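You operate a simulated robot arm through the tools that you are given. There is no shell and no other tool. Be economical: measure what you need, move in short steps, check, and stop when the job is done.

Carry out the task below with a simulated robot arm. There is one attempt and no reset: what you move stays moved.

JOB
Move the embossed yellow bookmark from the embosser to the green keepsake box.
Fine: draw the slide out, open the lid, lay it inside, shut the lid.

It is judged by the outcome, as a careful person would: the job done as asked, and still so three seconds after it is handed in. It fails if anything else is knocked over, pushed out of place, dropped, spilled or broken. Lids that push on must go on centred and level and be pressed home; caps that screw on are set level and turned clockwise until they are tight.

ROBOT AND FRAMES
A 7-joint arm with a two-finger parallel gripper, fixed in place. Base frame: the origin is at the foot of the arm, x ahead of it, y to its left, z up; the work surface is at about z = 700. Units: mm, degrees, N and s.
With the tool pointing down near the work surface it reaches from about 140 to 660 mm from the base axis. Its first joint turns from -66.0 to 66.0 degrees. Payload 2.4 kg.
Tool frame: the origin (TCP) lies between the finger pads and is the grasp point; the fingertips stand 30 mm ahead of it; z points along the fingers, y is the line along which they close. The gripper opens to 94 mm. The fingers are 28 mm wide and 10 mm thick; the gripper's body (50 by 96 mm) begins 55 mm behind the TCP.
Orientation is that of the tool frame in the base frame, as [roll, pitch, yaw] about the fixed x, y, z axes, in that order (R = Rz(yaw) Ry(pitch) Rx(roll)). With the fingers straight down and closing along the base's y, the tool's x points along the base's -x, its y along +y and its z along -z.

CONTROLS
- The arm moves only by the tool jog_arm. Its argument "plan" is one flat list of numbers, 7 for each row, row after row: the shift along the tool's x, y, z in mm, then the turn, a rotation vector about the tool's x, y, z in rad, then the opening, from 0 (shut) to 1 (fully open). In form: [dx, dy, dz, ax, ay, az, fingers, dx, dy, dz, ax, ay, az, fingers, ...]. A call has 1 to 20 rows; each row shifts and turns the commanded pose from where the row before left it, along the tool's axes as they then stand. A row lasts 0.2 s, in which the tool goes at most 50 mm and 8.6 degrees; a call with a longer step from one row to the next is refused whole, and so is a gripper value outside its range. Where a pose cannot be reached the arm comes as near as it can. A force on the tool above 60 N (or 10 N above the force at the start of the call, whichever is more), or a blocked arm, ends the call early, and 0.2 s more pass. The fingers move at their own pace (about 153 mm/s each) and stop on an object; they squeeze with about 42 N. The grip force told is the motor's: it shows also when the fingers shut on nothing. Time passes only in rows, and 0.2 s behind the last, so rows that do not move let the fingers close. The reply holds the time, the measured pose of the TCP, the force on the tool along the base axes, the opening and the grip force, in the units named above and with some noise, with the torque about the TCP (base axes, N m) and any sound that the robot's microphone picked up, and new pictures: "pictures" is both (left out), scene, wrist or none.
- Cameras (640 x 400 px; columns grow to the right, rows downward): "scene" is fixed at [44.6, 487.9, 1434.9]; the picture's right is [-0.61, -0.80, 0.00], its down [-0.53, 0.40, -0.75] and it looks along [0.59, -0.45, -0.67] (base axes); focal length 312 px, centre (320, 200). "wrist" rides on the gripper at [76, 14, -102] in the tool frame; the picture's right is [-0.18, 0.98, 0.00], its down [-0.75, -0.14, -0.64] and it looks along [-0.63, -0.12, 0.77] (tool axes); focal length 243 px, centre (320, 200). There is no depth. A picture from a camera that has moved, and an enlarged one, comes with that camera's place and axes in the base frame and with its lens.
- inspect(camera, box): a new picture of the part [left, top, right, bottom] of that camera's present view, enlarged. No time passes.
- finish_job(): hands the job in; it is judged then, once.

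Go step by step. Nothing tells you positions but the pictures and the camera data: compare them with the known pose of the tool, close in by small moves and look again before you grip or let go. The budget is 120 turns and 200 pictures, counting those below and the enlarged ones. Unless the task says otherwise, let go and move clear before handing in, and close with one line.

The tools are called after "Request:" as a command line: name --argument value ..., lists and objects as JSON in quotes. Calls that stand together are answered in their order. jog_arm: Moves the arm, as the interface text tells. Its arguments: {"type":"object","properties":{"plan":{"type":"array","items":{"type":"number"}},"pictures":{"type":"string","enum":["both","scene","wrist","none"]}},"required":["plan"]} The other tools are called the same way: inspect (camera, box) takes an enlarged picture of a part of a camera's view; finish_job () hands the job in.

At the start:

```text
clock: 0.0
ee_pos: [428.9, -189.3, 1065.9]
orientation: [179.9, 0.0, 180.0]
wrist_force: [0.6, 0.2, 0.4]
ft_torque: [0.03, 0.04, -0.04]
opening: 94.0
gripper_force: 0.1
```

scene: 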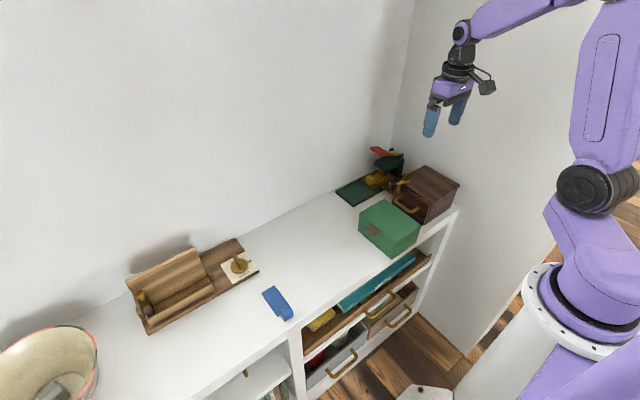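
wrist: 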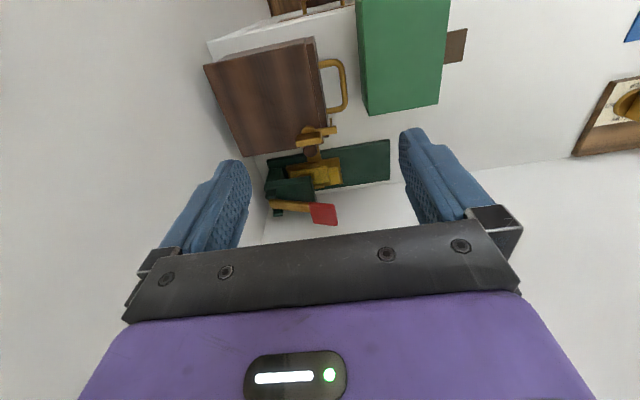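

I see the green box, a brown box with a brass handle, and the dark green embosser with a red lever behind them. I'll enlarge both views first.

Request:
inspect --camera "scene" --box '[320, 130, 480, 270]'

Request:
inspect --camera "wrist" --box '[200, 0, 480, 240]'

Request:
inspect --camera "scene" --box '[100, 220, 320, 350]'

```text
2.86 times, centred on (400, 200) of scene
camera zoom: at [44.6, 487.9, 1434.9], right [-0.61, -0.8, 0.0], down [-0.53, 0.4, -0.75], along [0.59, -0.45, -0.67], focal length 890 px, centre (91, 200)
```

zoom: 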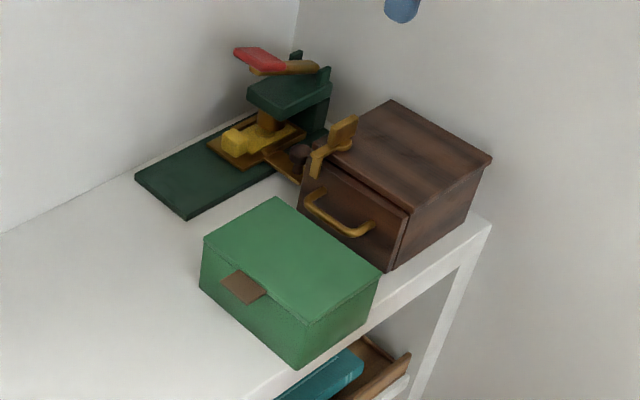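

```text
1.67 times, centred on (340, 120) of wrist
camera zoom: at [352.4, -175.5, 1169.3], right [0.18, 0.98, 0.0], down [0.75, -0.14, 0.64], along [0.63, -0.12, -0.77], focal length 404 px, centre (287, 333)
```

zoom: 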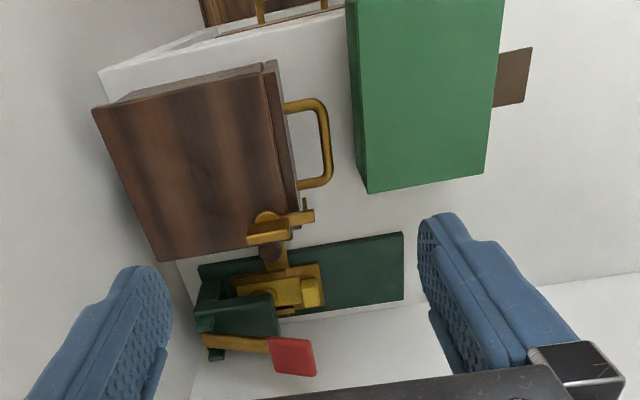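

```text
2.91 times, centred on (210, 285) of scene
camera zoom: at [44.6, 487.9, 1434.9], right [-0.61, -0.8, 0.0], down [-0.53, 0.4, -0.75], along [0.59, -0.45, -0.67], focal length 906 px, centre (640, -47)
```

zoom: 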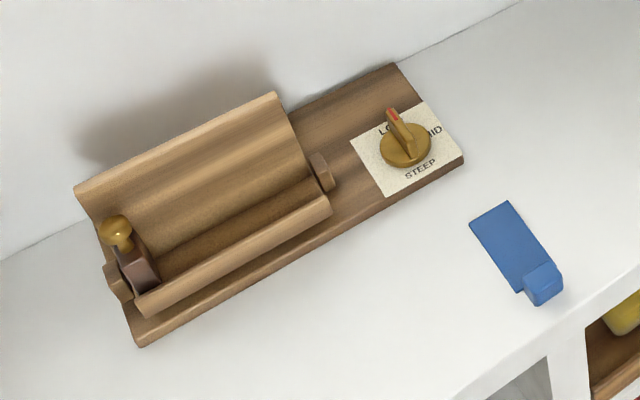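

The brass slide and knob sit in the tight space between the embosser and the wooden box. I'll lower the wrist camera for a closer look.

Request:
jog_arm --plan '[5, 0, 45, 0, 0, 0, 1, 5, 0, 45, 0, 0, 0, 1, 5, 0, 45, 0, 0, 0, 1, 0, 0, 0, 0, 0, 0, 1]'

Request:
inspect --camera "wrist" --box '[200, 0, 440, 240]'

```text
clock: 1.0
ee_pos: [412.7, -185.7, 931.8]
orientation: [180.0, 0.0, -179.9]
wrist_force: [0.1, -0.5, -0.3]
ft_torque: [-0.05, 0.01, 0.04]
opening: 94.1
gripper_force: 0.0
camera wrist: at [336.4, -172.0, 1035.2], right [0.18, 0.98, 0.0], down [0.75, -0.14, 0.64], along [0.63, -0.12, -0.77], focal length 243 px, centre (320, 200)
```

scene: 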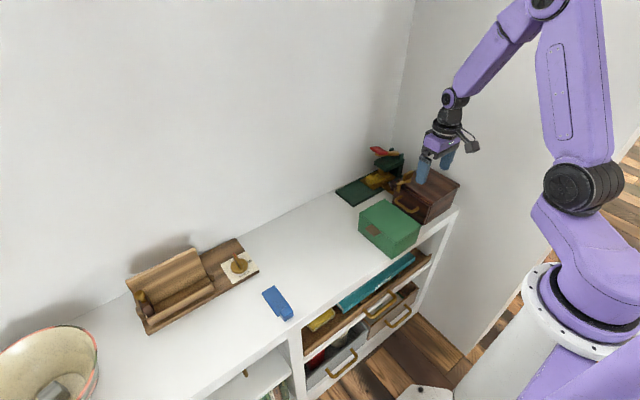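
wrist: 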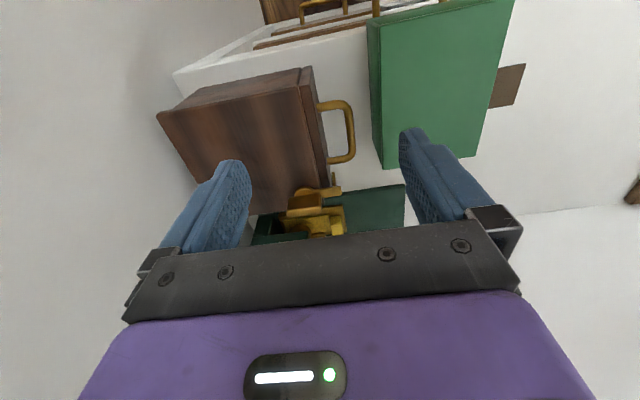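

```text
1.67 times, centred on (320, 120) of wrist
camera zoom: at [336.4, -172.0, 1035.2], right [0.18, 0.98, 0.0], down [0.75, -0.14, 0.64], along [0.63, -0.12, -0.77], focal length 404 px, centre (320, 333)
```

zoom: 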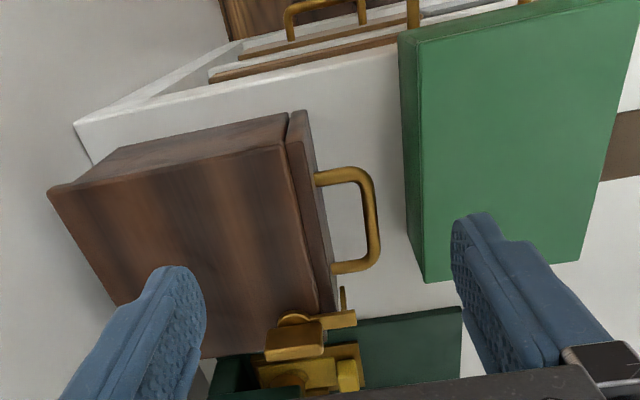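

The picture is upside down, with far things low and hidden by the gripper. I'll move forward so the embosser sits in the clear upper half.

Request:
jog_arm --plan '[-45, 0, 0, 0, 0, 0, 1, -45, 0, 0, 0, 0, 0, 1, -40, 0, 0, 0, 0, 0, 1, 0, 0, 0, 0, 0, 0, 1]'

Request:
inspect --camera "wrist" --box '[200, 40, 440, 220]'

Request:
inspect --camera "scene" --box '[340, 140, 440, 220]'

```text
clock: 2.0
ee_pos: [542.1, -189.1, 931.0]
orientation: [-179.9, 0.0, 180.0]
wrist_force: [-0.4, 1.0, 0.4]
ft_torque: [0.02, -0.01, 0.01]
opening: 94.1
gripper_force: 0.0
camera wrist: at [465.7, -175.3, 1034.9], right [0.18, 0.98, 0.0], down [0.75, -0.14, 0.64], along [0.63, -0.12, -0.77], focal length 243 px, centre (320, 200)
```

scene: 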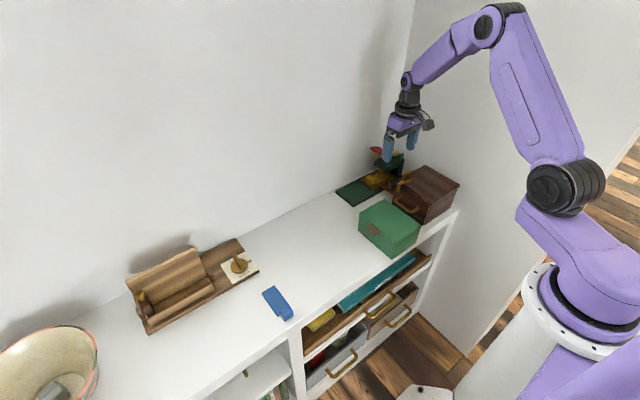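
wrist: 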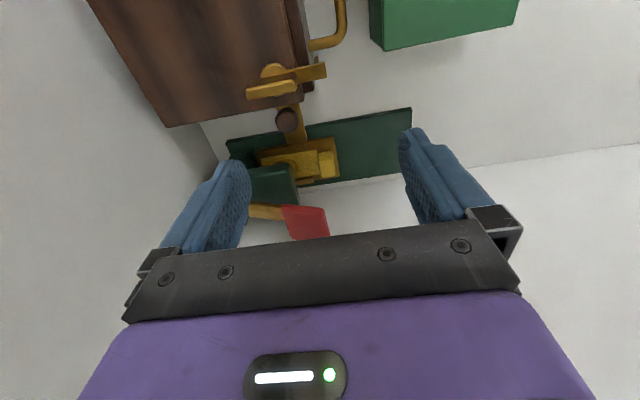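

```text
2.22 times, centred on (320, 130) of wrist
camera zoom: at [465.7, -175.3, 1034.9], right [0.18, 0.98, 0.0], down [0.75, -0.14, 0.64], along [0.63, -0.12, -0.77], focal length 539 px, centre (320, 356)
```

zoom: 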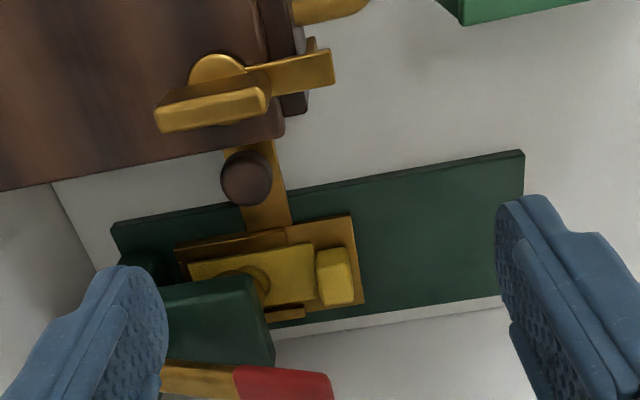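

```text
5.00 times, centred on (390, 180) of scene
camera zoom: at [44.6, 487.9, 1434.9], right [-0.61, -0.8, 0.0], down [-0.53, 0.4, -0.75], along [0.59, -0.45, -0.67], focal length 1558 px, centre (-30, 300)
```

zoom: 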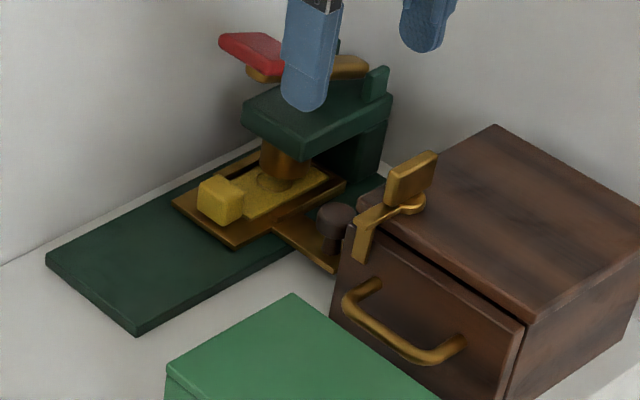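

The base runs along y and the tray, with the bookmark on it, sits under the press head, so the slide should draw out towards +y by its knob. I put the knob top at about (570, -238, 741). I'll move above it with the fingers partly closed.

Request:
jog_arm --plan '[-14, -25, 20, 0, 0, 0, 0.6, -14, -24, 40, 0, 0, 0, 0.6, 0, 0, 40, 0, 0, 0, 0.6, 0, 0, 0, 0, 0, 0, 0.6]'

Request:
inspect --camera "wrist" --box '[200, 0, 440, 240]'

Request:
inspect --camera "scene" --box '[340, 120, 440, 220]'

```text
clock: 3.0
ee_pos: [571.1, -237.9, 829.3]
orientation: [-179.8, 0.1, 180.0]
wrist_force: [-0.8, -0.4, 0.6]
ft_torque: [-0.02, -0.01, 0.06]
opening: 56.4
gripper_force: 0.0
camera wrist: at [493.9, -223.6, 933.2], right [0.18, 0.98, 0.0], down [0.75, -0.14, 0.64], along [0.63, -0.12, -0.77], focal length 243 px, centre (320, 200)
```

scene: 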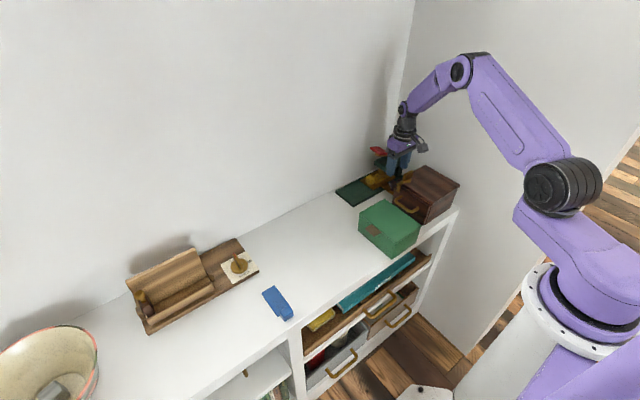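
wrist: 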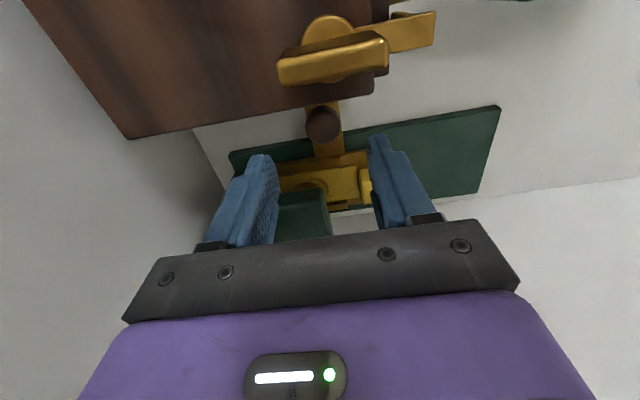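

```text
1.67 times, centred on (320, 120) of wrist
camera zoom: at [493.9, -223.6, 933.2], right [0.18, 0.98, 0.0], down [0.75, -0.14, 0.64], along [0.63, -0.12, -0.77], focal length 404 px, centre (320, 333)
```

zoom: 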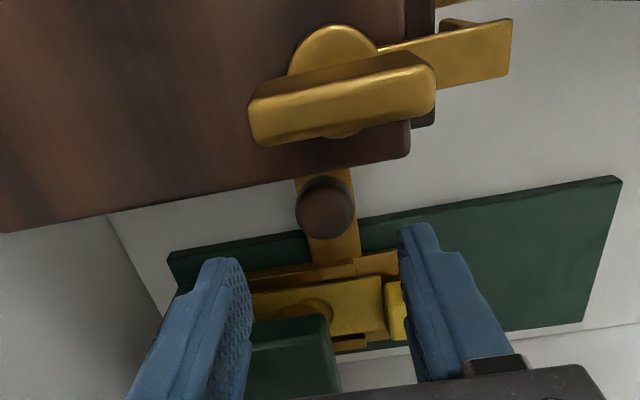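

```text
4.00 times, centred on (390, 170) of scene
camera zoom: at [44.6, 487.9, 1434.9], right [-0.61, -0.8, 0.0], down [-0.53, 0.4, -0.75], along [0.59, -0.45, -0.67], focal length 1246 px, centre (40, 320)
```

zoom: 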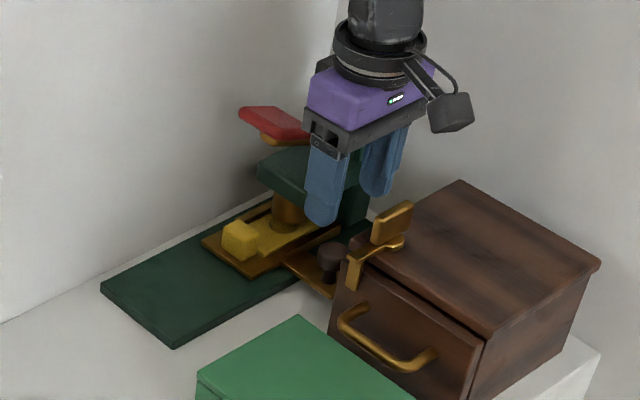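

The knob is centred between the open fingers at about (573, -237). I'll lower carefully and check clearance.

Request:
jog_arm --plan '[-1, 0, 20, 0, 0, 0, 0.6, 0, 0, 20, 0, 0, 0, 0.6, 0, 0, 18, 0, 0, 0, 0.6, 0, 0, 0, 0, 0, 0, 0.6]' --pictures "wrist"

Request:
inspect --camera "scene" --box '[340, 120, 440, 220]'

```text
clock: 4.0
ee_pos: [572.6, -236.2, 771.8]
orientation: [-180.0, 0.2, -180.0]
wrist_force: [-0.3, 0.1, 0.3]
ft_torque: [0.02, 0.02, -0.02]
opening: 56.5
gripper_force: 0.1
camera wrist: at [496.6, -224.0, 875.9], right [0.18, 0.98, 0.0], down [0.75, -0.14, 0.64], along [0.63, -0.12, -0.77], focal length 243 px, centre (320, 200)
```

wrist: 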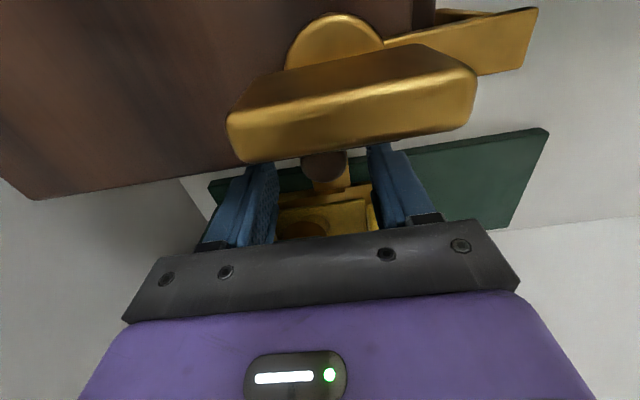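

```text
4.00 times, centred on (390, 170) of scene
camera zoom: at [44.6, 487.9, 1434.9], right [-0.61, -0.8, 0.0], down [-0.53, 0.4, -0.75], along [0.59, -0.45, -0.67], focal length 1246 px, centre (40, 320)
```

zoom: 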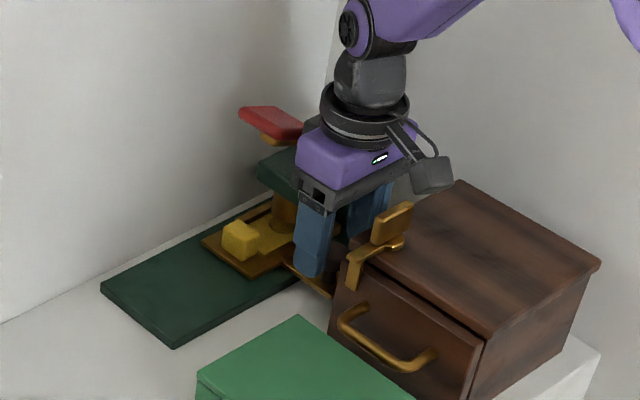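

Everything is clear so far. I'll lower the last 15 mm and close on the knob.

Request:
jog_arm --plan '[0, 0, 8, 0, 0, 0, 0.6, 0, 0, 8, 0, 0, 0, 0.6, 0, 0, 0, 0, 0, 0, 0.2, 0, 0, 0, 0, 0, 0, 0.1, 0, 0, 0, 0, 0, 0, 0.1]' --pictures "wrist"

Request:
inspect --camera "scene" --box '[340, 120, 440, 220]'

```text
clock: 5.2
ee_pos: [572.0, -235.5, 755.8]
orientation: [179.8, -0.2, -180.0]
wrist_force: [-4.2, 12.7, 2.0]
ft_torque: [0.19, 0.56, 0.03]
opening: 27.0
gripper_force: 44.9
camera wrist: at [496.8, -222.3, 860.0], right [0.18, 0.98, 0.0], down [0.76, -0.14, 0.64], along [0.63, -0.12, -0.77], focal length 243 px, centre (320, 200)
```

wrist: 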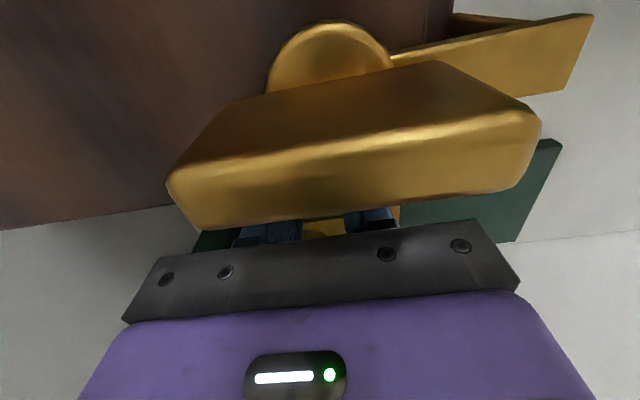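

```text
4.00 times, centred on (390, 170) of scene
camera zoom: at [44.5, 488.2, 1434.8], right [-0.61, -0.8, 0.0], down [-0.53, 0.4, -0.75], along [0.59, -0.45, -0.67], focal length 1246 px, centre (40, 320)
```

zoom: 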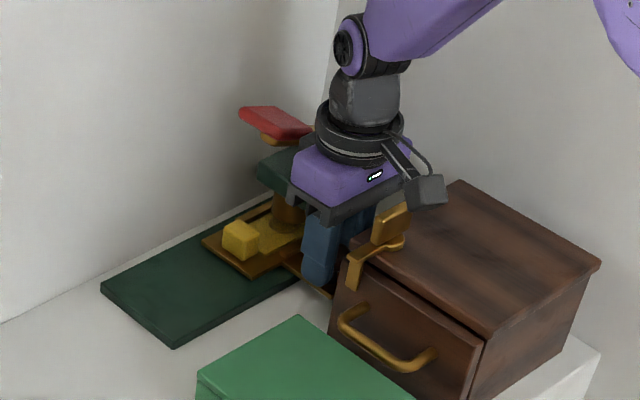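

I have the knob, at a width of 27 mm. I'll draw gently towards +y.

Request:
jog_arm --plan '[0, 3, 0, 0, 0, 0, 0.1, 0, 4, 0, 0, 0, 0, 0.1, 0, 4, 0, 0, 0, 0, 0.1, 0, 4, 0, 0, 0, 0, 0.1, 0, 0, 0, 0, 0, 0, 0.1]' --pictures "none"

Request:
inspect --camera "scene" --box '[340, 120, 440, 220]'

```text
clock: 6.4
ee_pos: [572.4, -223.0, 754.8]
orientation: [179.9, 0.0, 179.8]
wrist_force: [-3.0, -0.3, -8.1]
ft_torque: [-0.05, -1.1, -0.19]
opening: 27.0
gripper_force: 45.2
```

```text
4.00 times, centred on (390, 170) of scene
camera zoom: at [44.7, 487.9, 1434.9], right [-0.61, -0.8, 0.0], down [-0.53, 0.4, -0.75], along [0.59, -0.45, -0.67], focal length 1246 px, centre (40, 320)
```

zoom: 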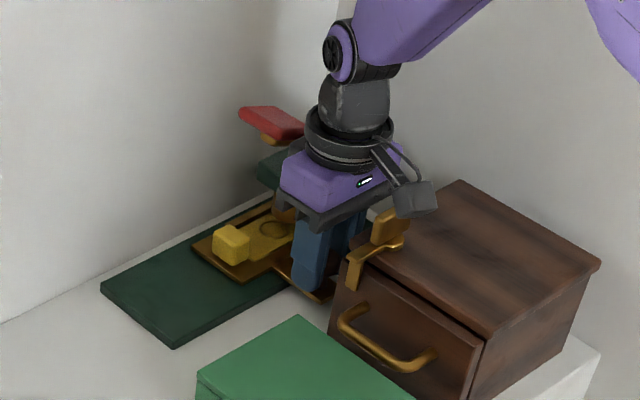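

The slide follows with little force, and the direction is right. I'll keep drawing.

Request:
jog_arm --plan '[0, 5, 0, 0, 0, 0, 0.1, 0, 5, 0, 0, 0, 0, 0.1, 0, 5, 0, 0, 0, 0, 0.1, 0, 5, 0, 0, 0, 0, 0.1, 0, 5, 0, 0, 0, 0, 0.1, 0, 5, 0, 0, 0, 0, 0.1, 0, 5, 0, 0, 0, 0, 0.1, 0, 5, 0, 0, 0, 0, 0.1, 0, 0, 0, 0, 0, 0, 0.1]' --pictures "none"

Request:
inspect --camera "scene" --box '[340, 120, 440, 220]'

```text
clock: 8.4
ee_pos: [572.3, -183.0, 756.1]
orientation: [-180.0, 0.2, 180.0]
wrist_force: [3.9, 0.8, -11.2]
ft_torque: [-0.02, 0.34, 0.04]
opening: 26.9
gripper_force: 45.0
```

```text
4.00 times, centred on (390, 170) of scene
camera zoom: at [44.9, 487.9, 1434.9], right [-0.61, -0.8, 0.0], down [-0.53, 0.4, -0.75], along [0.59, -0.45, -0.67], focal length 1246 px, centre (40, 320)
```

zoom: 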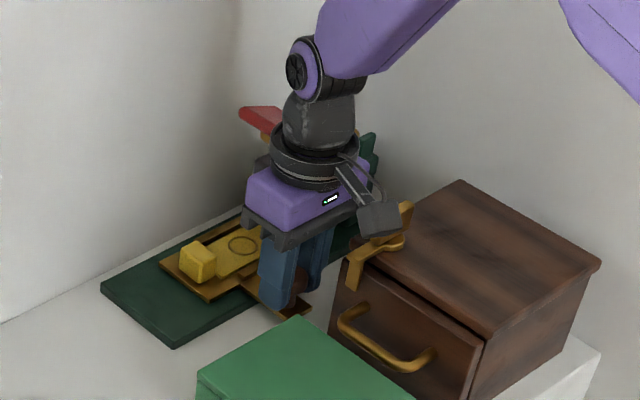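

The slide is still moving freely, so I'll keep drawing until it stops.

Request:
jog_arm --plan '[0, 5, 0, 0, 0, 0, 0.1, 0, 5, 0, 0, 0, 0, 0.1, 0, 5, 0, 0, 0, 0, 0.1, 0, 5, 0, 0, 0, 0, 0.1, 0, 5, 0, 0, 0, 0, 0.1, 0, 5, 0, 0, 0, 0, 0.1, 0, 5, 0, 0, 0, 0, 0.1, 0, 0, 0, 0, 0, 0, 0.1]' --pictures "none"

Request:
inspect --camera "scene" --box '[340, 120, 440, 220]'

```text
clock: 10.2
ee_pos: [572.7, -146.6, 755.1]
orientation: [179.9, -0.2, -180.0]
wrist_force: [-3.1, 0.5, -10.4]
ft_torque: [0.0, 0.63, -0.05]
opening: 26.7
gripper_force: 44.7
```

```text
4.00 times, centred on (390, 170) of scene
camera zoom: at [44.8, 487.9, 1434.9], right [-0.61, -0.8, 0.0], down [-0.53, 0.4, -0.75], along [0.59, -0.45, -0.67], focal length 1246 px, centre (40, 320)
```

zoom: 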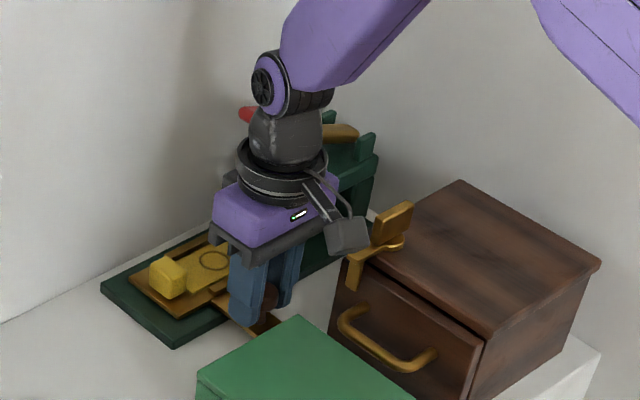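

The bookmark is clear of the press head. I'll check gently for an end stop with a few more millimetres.

Request:
jog_arm --plan '[0, 3, 0, 0, 0, 0, 0.1, 0, 3, 0, 0, 0, 0, 0.1, 0, 3, 0, 0, 0, 0, 0.1, 0, 3, 0, 0, 0, 0, 0.1, 0, 0, 0, 0, 0, 0, 0.1]' --pictures "none"

```text
clock: 11.4
ee_pos: [573.4, -134.7, 756.9]
orientation: [-180.0, 0.0, 179.8]
wrist_force: [-1.1, -1.4, -12.6]
ft_torque: [-0.03, 0.03, -0.02]
opening: 27.1
gripper_force: 44.6
```

It's about 100 mm out, which is plenty. I'll let go, rise and look at the bookmark and the green box.

Request:
jog_arm --plan '[0, 0, 0, 0, 0, 0, 0.5, 0, 0, 0, 0, 0, 0, 0.5, 0, 0, -20, 0, 0, 0, 0.5, 0, 0, -45, 0, 0, 0, 0.5, 15, 0, -45, 0, 0, 0, 0.5, 30, 0, -20, 0, 0, 0, 0.5, 0, 0, 0, 0, 0, 0, 0.5]'

Request:
inspect --camera "scene" --box '[340, 140, 440, 260]'

Request:
inspect --camera "wrist" --box '[200, 0, 520, 240]'

```text
clock: 13.0
ee_pos: [526.5, -133.4, 884.2]
orientation: [-180.0, 0.0, 180.0]
wrist_force: [0.3, -0.5, 0.0]
ft_torque: [0.01, -0.01, 0.03]
opening: 47.0
gripper_force: 0.1
camera wrist: at [449.9, -120.7, 988.9], right [0.18, 0.98, 0.0], down [0.75, -0.14, 0.64], along [0.63, -0.12, -0.77], focal length 243 px, centre (320, 200)
```

scene: 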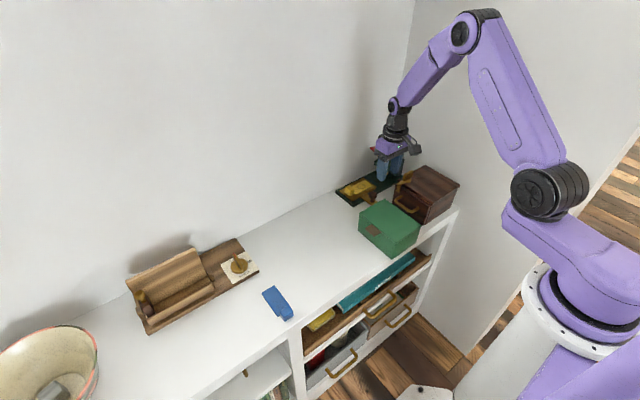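
wrist: 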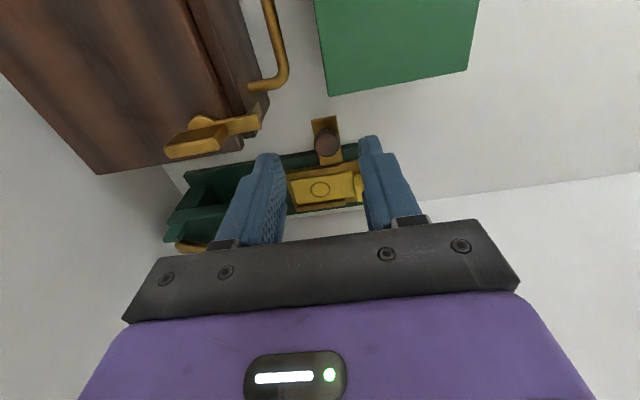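

```text
3.33 times, centred on (390, 200) of scene
camera zoom: at [44.6, 487.9, 1434.9], right [-0.61, -0.8, 0.0], down [-0.53, 0.4, -0.75], along [0.59, -0.45, -0.67], focal length 1038 px, centre (87, 200)
```

zoom: 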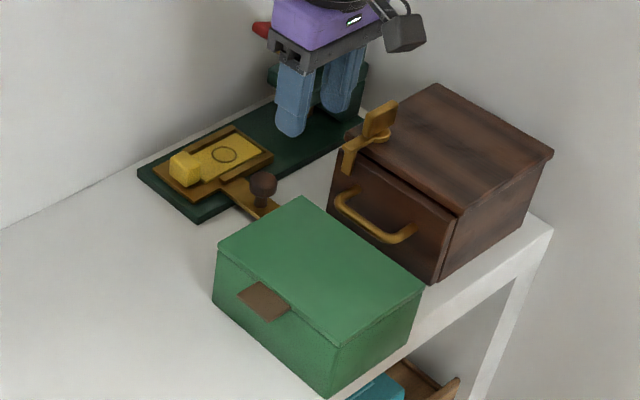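

```text
1.67 times, centred on (360, 120) of wrist
camera zoom: at [449.9, -120.7, 988.9], right [0.18, 0.98, 0.0], down [0.75, -0.14, 0.64], along [0.63, -0.12, -0.77], focal length 404 px, centre (253, 333)
```

zoom: 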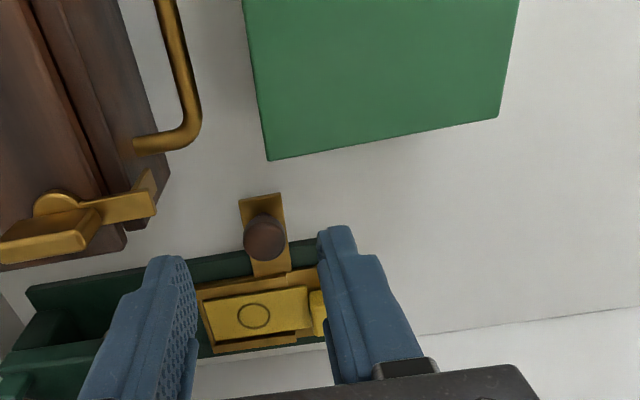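

The bookmark lies free on the drawn-out tray. The green box spans about x 353–500 and y -112 to -8, with its top near z 775 and a leather tab at the middle of its +y side, near (438, 10, 768). I'll go to the +y side of the box and swing the gripper horizontal, pointing -y.

Request:
jog_arm --plan '[15, 44, 0, 0, 0, 0, 0.5, 15, 44, 0, 0, 0, 0, 0.5, 15, 44, 0, 0, 0, 0, 0.5, 15, 44, 0, 0, 0, 0, 0.5, 15, 44, 0, 0, 0, 0, 0.5, 13, 43, 0, 0, 0, 0, 0.5, 0, 0, 0, 0.1428, 0, 0, 0.5, 0, 0, 0, 0.1428, 0, 0, 0.5, 0, 0, 0, 0.1428, 0, 0, 0.5, 0, 0, 0, 0.1428, 0, 0, 0.5, 0, 0, 0, 0.1428, 0, 0, 0.5, 0, 0, 0, 0.1428, 0, 0, 0.5, 0, 0, 0, 0.1428, 0, 0, 0.5, 0, 0, 0, 0.1428, 0, 0, 0.5, 0, 0, 0, 0.1428, 0, 0, 0.5, 0, 0, 0, 0.1428, 0, 0, 0.5, 0, 0, 0, 0.1428, 0, 0, 0.5, 0, 0, 0, 0, 0, 0, 0.5]'

```text
clock: 16.8
ee_pos: [439.9, 126.6, 887.0]
orientation: [-89.9, 0.0, 180.0]
wrist_force: [-0.2, -0.6, 0.2]
ft_torque: [-0.01, -0.01, -0.03]
opening: 46.9
gripper_force: 0.0
camera wrist: at [363.5, 229.0, 873.2], right [0.18, 0.0, -0.98], down [0.75, 0.64, 0.14], along [0.63, -0.77, 0.12], focal length 243 px, centre (320, 200)
```

scene: 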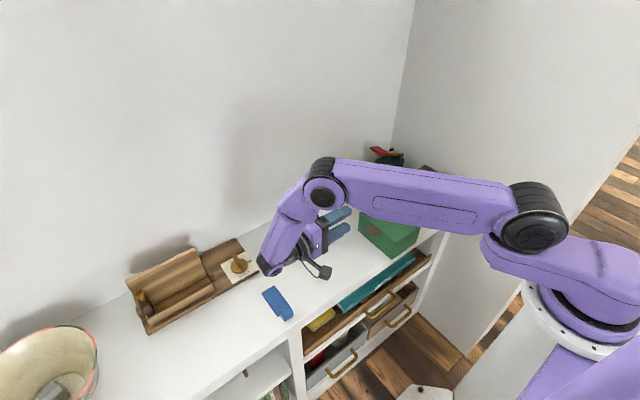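
wrist: 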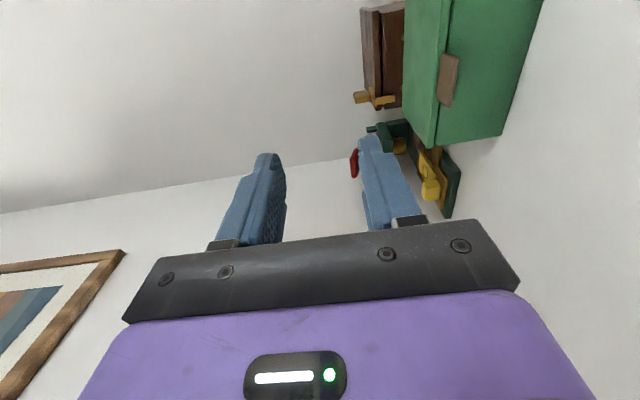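

The horizontal pose works. I'll take a closer look at the tab.

Request:
inspect --camera "wrist" --box '[360, 0, 560, 150]'

```text
2.67 times, centred on (460, 75) of wrist
camera zoom: at [363.5, 229.0, 873.2], right [0.18, 0.0, -0.98], down [0.75, 0.64, 0.14], along [0.63, -0.77, 0.12], focal length 647 px, centre (-53, 533)
```

zoom: 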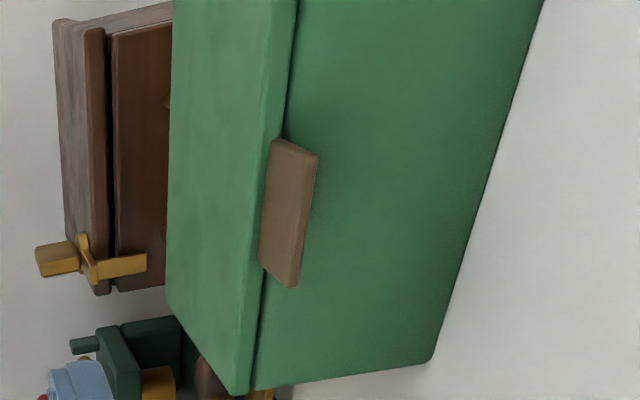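

The tab looks flat, protruding from y about -8 to 15 at z about 775, centred on x 435. I'll move in level with it, still 25 mm short, and look again.

Request:
jog_arm --plan '[4, 0, 30, 0, 0, 0, 0.5, 0, 0, 27, 0, 0, 0, 0.5, 0, 40, 0, 0, 0, 0, 0.5, 0, 40, 0, 0, 0, 0, 0.5, 0, 30, 0, 0, 0, 0, 0.5, 0, 0, 0, 0, 0, 0, 0.5]'

Request:
inspect --camera "wrist" --box '[220, 60, 420, 230]'

Request:
inspect --camera "scene" --box '[240, 170, 440, 310]'

```text
clock: 18.2
ee_pos: [435.6, 69.6, 775.5]
orientation: [-90.0, 0.0, 180.0]
wrist_force: [-0.1, -0.2, 0.7]
ft_torque: [-0.01, -0.01, 0.01]
opening: 46.9
gripper_force: 0.1
camera wrist: at [359.4, 171.9, 763.2], right [0.18, 0.0, -0.98], down [0.75, 0.64, 0.14], along [0.63, -0.77, 0.12], focal length 243 px, centre (320, 200)
```

scene: 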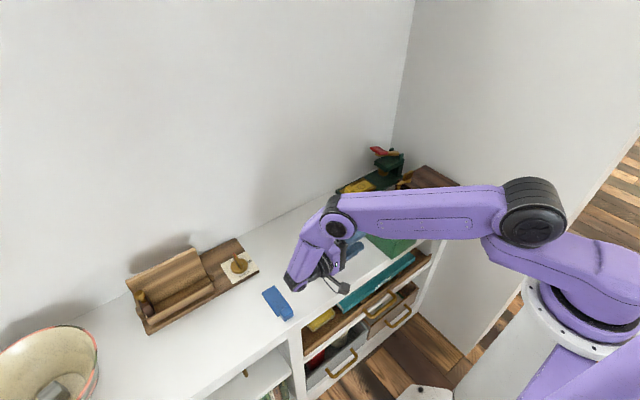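
wrist: 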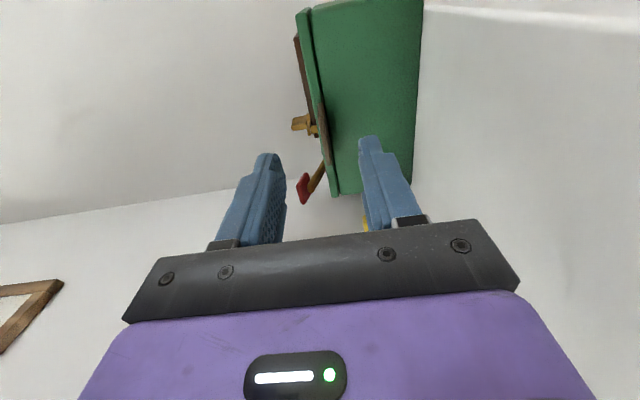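

```text
2.35 times, centred on (320, 145) of wrist
camera zoom: at [359.4, 171.9, 763.2], right [0.18, 0.0, -0.98], down [0.75, 0.64, 0.14], along [0.63, -0.77, 0.12], focal length 571 px, centre (320, 329)
```

zoom: 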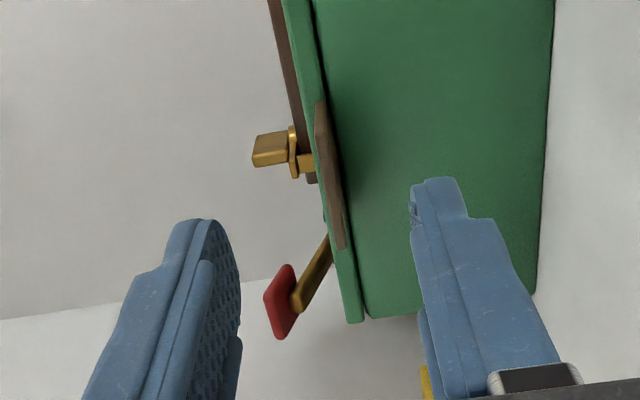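

```text
2.86 times, centred on (340, 240) of scene
camera zoom: at [44.6, 487.9, 1434.9], right [-0.61, -0.8, 0.0], down [-0.53, 0.4, -0.75], along [0.59, -0.45, -0.67], focal length 890 px, centre (263, 86)
```

zoom: 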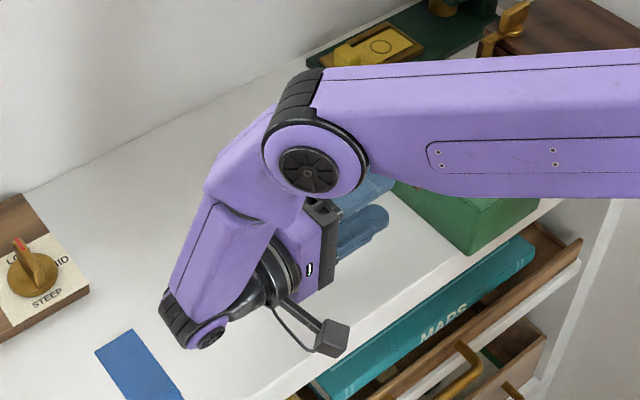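

The tab is edge-on at z≈773, between the open fingers. I'll advance until the fingers straddle it and close to a loose 14 mm gap.

Request:
jog_arm --plan '[0, 2, 14, 0, 0, 0, 0.5, 0, 0, 13, 0, 0, 0, 0.5, 0, 0, 12, 0, 0, 0, 0.5, 0, 0, 0, 0, 0, 0, 0.17, 0, 0, 0, 0, 0, 0, 0.17]'

Request:
inspect --camera "wrist" --box '[220, 60, 420, 230]'

```text
clock: 19.4
ee_pos: [436.8, 30.8, 773.2]
orientation: [-90.1, 0.1, 180.0]
wrist_force: [0.0, -0.1, -0.6]
ft_torque: [-0.02, 0.02, -0.02]
opening: 16.0
gripper_force: 0.1
camera wrist: at [359.7, 132.5, 761.0], right [0.18, 0.0, -0.98], down [0.75, 0.64, 0.14], along [0.63, -0.77, 0.12], focal length 243 px, centre (320, 200)
```

scene: 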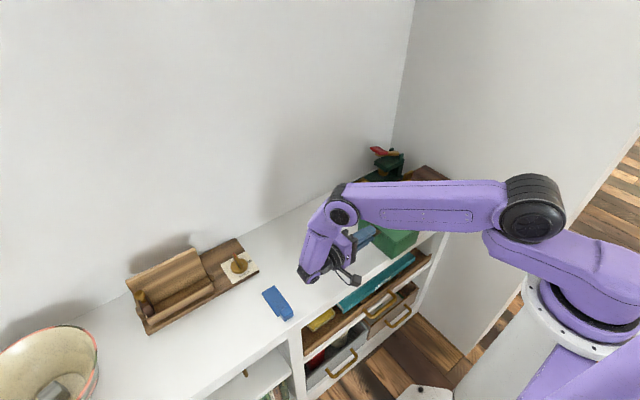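
wrist: 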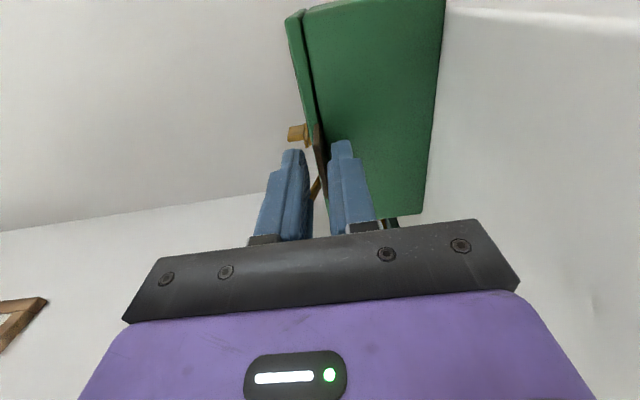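

```text
2.35 times, centred on (320, 145) of wrist
camera zoom: at [359.7, 132.5, 761.0], right [0.18, 0.0, -0.98], down [0.75, 0.64, 0.14], along [0.63, -0.77, 0.12], focal length 571 px, centre (320, 329)
```

zoom: 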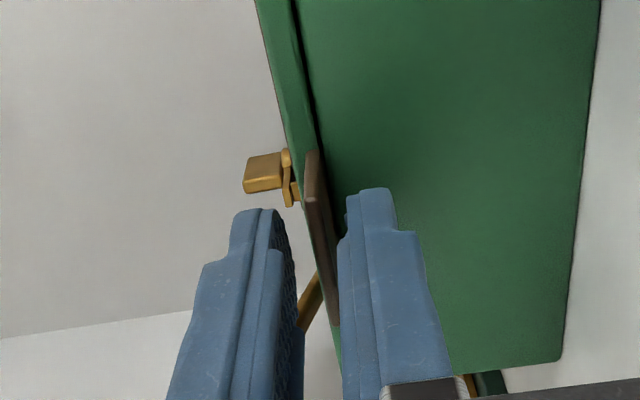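

The tab is between the fingers. I'll start lifting along the hinge arc with the hinge at about y -110.

Request:
jog_arm --plan '[0, -8, 0, 0, 0, 0, 0.17, 0, -14, 1.4, -0.1, 0, 0, 0.17, 0, -14, 1.4, -0.1, 0, 0, 0.17, 0, -14, 1.4, -0.1, 0, 0, 0.17, 0, 0, 0, 0, 0, 0, 0.17]'

Request:
inspect --camera "wrist" --box '[220, 60, 420, 230]'

```text
clock: 20.6
ee_pos: [436.2, 23.4, 823.3]
orientation: [-107.3, 0.0, 180.0]
wrist_force: [0.6, -0.1, -0.4]
ft_torque: [-0.01, 0.0, 0.0]
opening: 16.4
gripper_force: 0.4
camera wrist: at [359.6, 125.1, 841.3], right [0.18, 0.29, -0.94], down [0.75, 0.57, 0.33], along [0.63, -0.77, -0.12], focal length 243 px, centre (320, 200)
```

scene: 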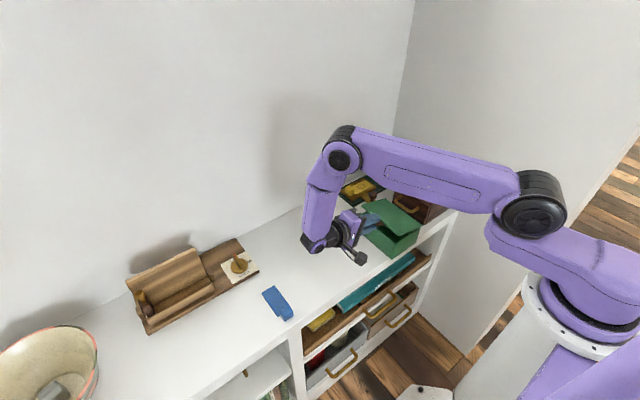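
wrist: 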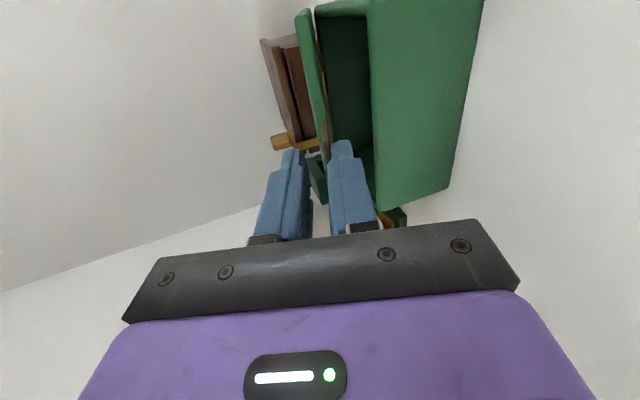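

```text
2.35 times, centred on (320, 145) of wrist
camera zoom: at [359.6, 125.1, 841.3], right [0.18, 0.29, -0.94], down [0.75, 0.57, 0.33], along [0.63, -0.77, -0.12], focal length 571 px, centre (320, 329)
```

zoom: 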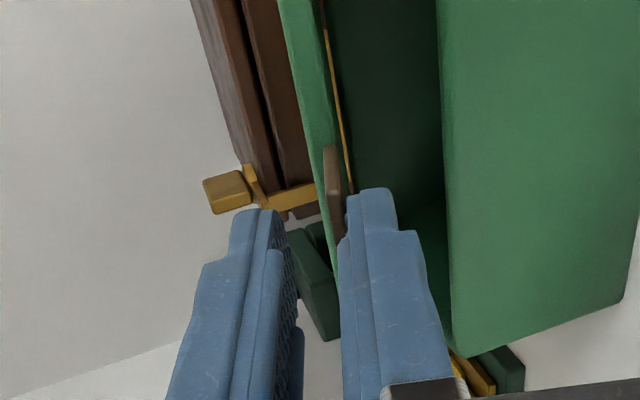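

The lid is opening and the tab rides on the lower finger. I'll continue the arc, pressing slightly inward.

Request:
jog_arm --plan '[0, -14, 3, -0.1, 0, 0, 0.17, 0, -14, 2.5, -0.1, 0, 0, 0.17, 0, -14, 1.8, -0.1, 0, 0, 0.17, 0, -14, 1.4, -0.1, 0, 0, 0.17, 0, 0, 0, 0, 0, 0, 0.17]' --pictures "scene"

Request:
inspect --camera "wrist" --box '[220, 60, 420, 230]'

```text
clock: 21.8
ee_pos: [437.6, -9.3, 869.3]
orientation: [-130.3, 0.0, -179.9]
wrist_force: [-0.4, -0.1, -0.3]
ft_torque: [-0.01, 0.0, 0.0]
opening: 16.2
gripper_force: 0.2
```

scene: 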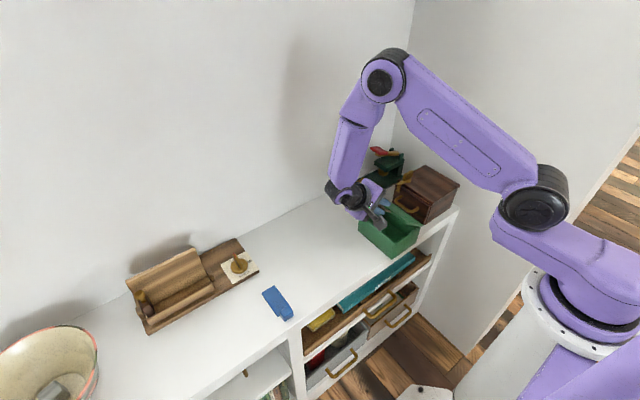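

```text
2.35 times, centred on (320, 145) of wrist
camera zoom: at [360.1, 77.6, 926.7], right [0.18, 0.63, -0.75], down [0.75, 0.4, 0.52], along [0.63, -0.66, -0.4], focal length 571 px, centre (320, 329)
```

zoom: 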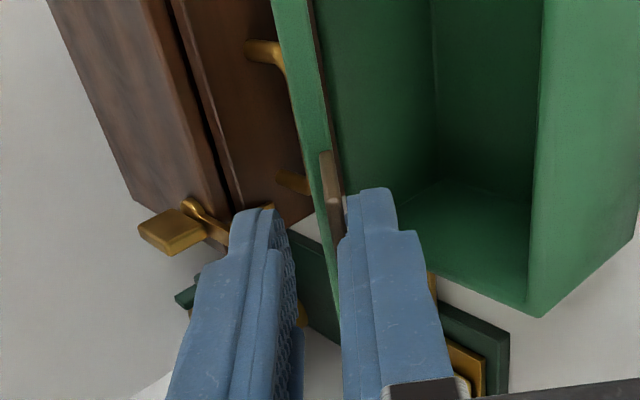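

The lid is at about 40° and still tracking. I'll continue to near vertical.

Request:
jog_arm --plan '[0, -14, 1.6, -0.1, 0, 0, 0.17, 0, -14, 1.6, -0.1, 0, 0, 0.17, 0, -14, 1.6, -0.1, 0, 0, 0.17, 0, -14, 1.6, -0.1, 0, 0, 0.17, 0, -14, 1.6, -0.1, 0, 0, 0.17, 0, -14, 1.6, -0.1, 0, 0, 0.17, 0, -14, 1.6, -0.1, 0, 0, 0.17, 0, 0, 0, 0, 0, 0, 0.17]' --pictures "scene"

Request:
inspect --camera "wrist" --box '[220, 60, 420, 230]'

Request:
inspect --camera "scene" --box '[340, 140, 480, 260]'

```text
clock: 23.6
ee_pos: [436.5, -96.5, 912.7]
orientation: [-170.3, 0.1, 179.9]
wrist_force: [-0.4, -0.3, 0.7]
ft_torque: [0.02, 0.01, 0.03]
opening: 16.1
gripper_force: 0.0
```

scene: 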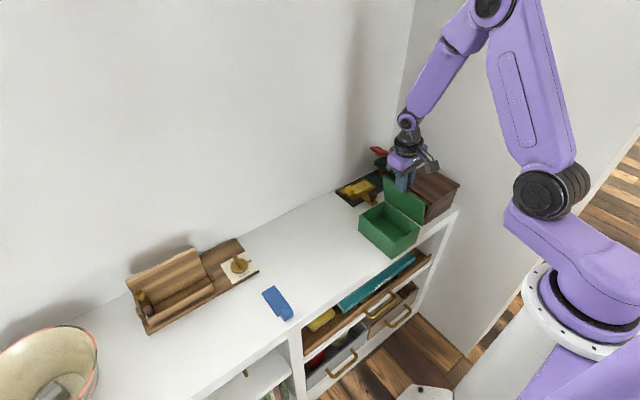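

```text
2.35 times, centred on (320, 145) of wrist
camera zoom: at [360.0, -66.3, 1012.5], right [0.18, 0.97, -0.17], down [0.75, -0.03, 0.66], along [0.63, -0.25, -0.74], focal length 571 px, centre (320, 329)
```

zoom: 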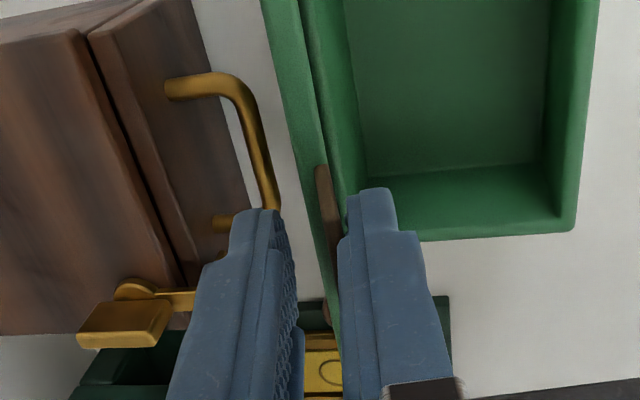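

```text
3.33 times, centred on (410, 200) of scene
camera zoom: at [44.6, 487.9, 1434.9], right [-0.61, -0.8, 0.0], down [-0.53, 0.4, -0.75], along [0.59, -0.45, -0.67], focal length 1038 px, centre (20, 200)
```

zoom: 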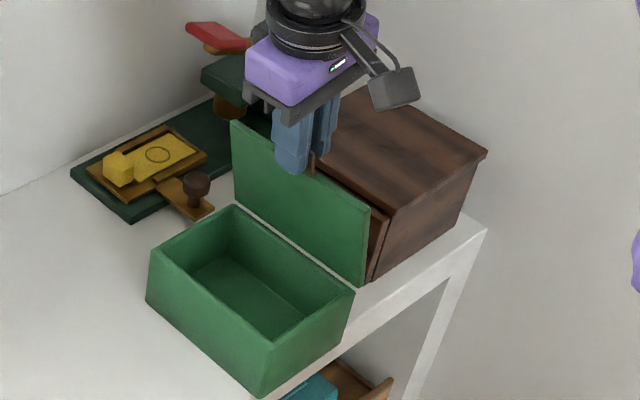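

The lid is close to vertical. I'll take it on past vertical, watching the force.

Request:
jog_arm --plan '[0, -14, 1.6, -0.1, 0, 0, 0.17, 0, -14, 1.6, -0.1, 0, 0, 0.17, 0, -14, 1.6, -0.1, 0, 0, 0.17, 0, 0, 0, 0, 0, 0, 0.17]' --pictures "none"

Request:
inspect --camera "wrist" --box '[220, 60, 420, 230]'

Request:
inspect --camera "scene" --box '[340, 140, 480, 260]'

```text
clock: 24.6
ee_pos: [436.1, -140.1, 911.2]
orientation: [172.4, 0.2, 179.8]
wrist_force: [-5.8, -1.6, 43.6]
ft_torque: [0.44, 0.1, -0.16]
opening: 18.3
gripper_force: 2.1
```

```text
2.35 times, centred on (320, 145) of wrist
camera zoom: at [358.7, -139.3, 1016.7], right [0.19, 0.97, 0.13], down [0.75, -0.23, 0.62], along [0.63, -0.02, -0.77], focal length 571 px, centre (320, 329)
```

zoom: 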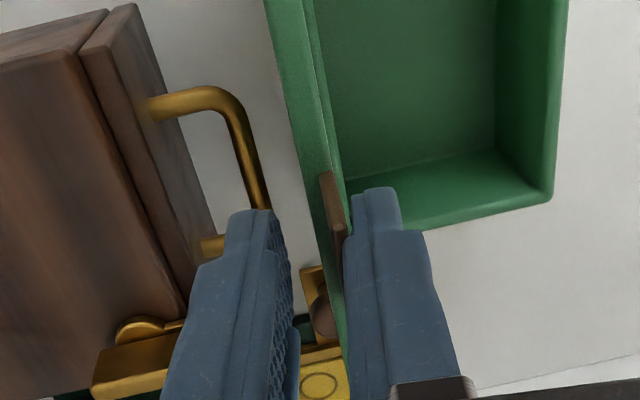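

```text
3.33 times, centred on (410, 200) of scene
camera zoom: at [43.9, 488.1, 1434.9], right [-0.61, -0.8, 0.0], down [-0.53, 0.4, -0.75], along [0.59, -0.45, -0.66], focal length 1038 px, centre (20, 200)
```

zoom: 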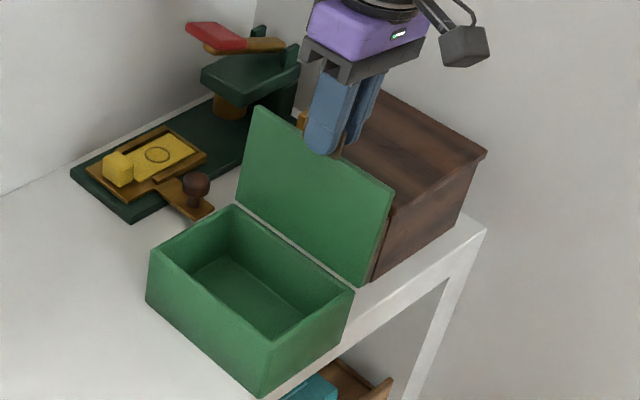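

The lid leans back past vertical, but I'm now pressing down on it with about 44 N. I'll open a little and back off along the fingers.

Request:
jog_arm --plan '[0, 0, -4, 0, 0, 0, 0.17, 0, 0, -4, 0, 0, 0, 0.2, 0, 0, -10, 0, 0, 0, 0.2, 0, 0, 0, 0, 0, 0, 0.2]' --pictures "none"

Request:
inspect --camera "wrist" --box '[220, 60, 420, 230]'

Request:
inspect --camera "scene" --box '[340, 140, 480, 260]'

```text
clock: 25.6
ee_pos: [435.5, -140.6, 929.1]
orientation: [172.5, 0.0, -180.0]
wrist_force: [0.1, -0.4, -0.3]
ft_torque: [-0.04, -0.01, -0.04]
opening: 18.7
gripper_force: 0.1
```

```text
2.35 times, centred on (320, 145) of wrist
camera zoom: at [358.8, -140.5, 1034.0], right [0.18, 0.97, 0.13], down [0.75, -0.22, 0.62], along [0.63, -0.02, -0.78], focal length 571 px, centre (320, 329)
```

zoom: 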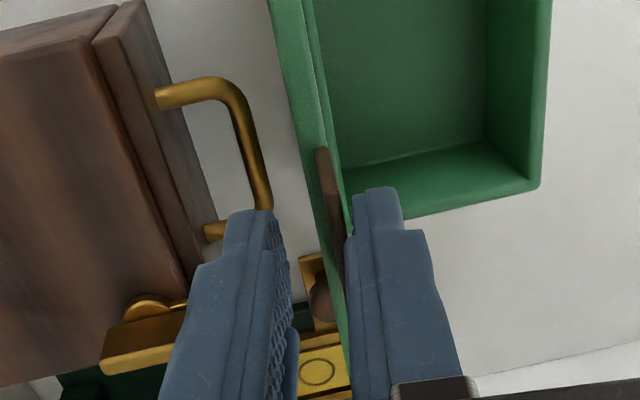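

```text
3.33 times, centred on (410, 200) of scene
camera zoom: at [44.6, 487.9, 1434.9], right [-0.61, -0.8, 0.0], down [-0.53, 0.4, -0.75], along [0.59, -0.45, -0.67], focal length 1038 px, centre (20, 200)
```

zoom: 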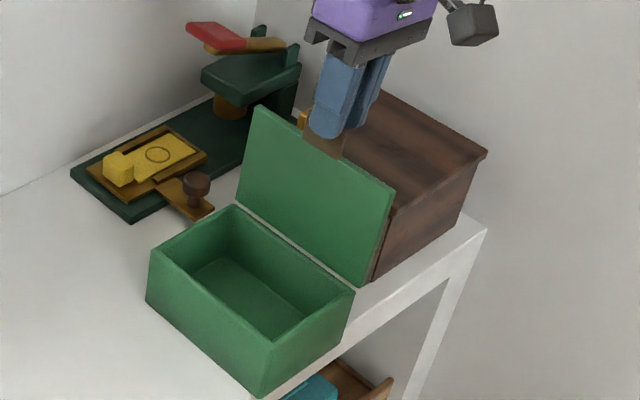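

The lid leans back about 10° past vertical and appears to stay there. I'll withdraw fully and check it.

Request:
jog_arm --plan '[0, 0, -20, 0, 0, 0, 0.2, 0, 0, -30, 0, 0, 0, 0.2, 0, 0, -10, 0.13, 0, 0, 0.5, 0, 0, 0, 0, 0, 0, 0.5]' --pictures "none"

Request:
inspect --camera "scene" --box '[340, 140, 480, 260]'

```text
clock: 26.6
ee_pos: [436.3, -147.3, 987.3]
orientation: [-179.9, -0.1, 180.0]
wrist_force: [0.6, 0.1, 0.0]
ft_torque: [0.02, 0.0, 0.0]
opening: 47.1
gripper_force: 0.1
```

```text
3.33 times, centred on (410, 200) of scene
camera zoom: at [44.6, 488.0, 1434.9], right [-0.61, -0.8, 0.0], down [-0.53, 0.4, -0.75], along [0.59, -0.45, -0.67], focal length 1038 px, centre (20, 200)
```

zoom: 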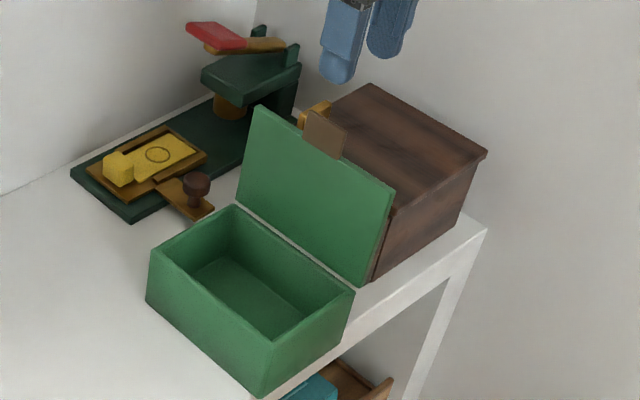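

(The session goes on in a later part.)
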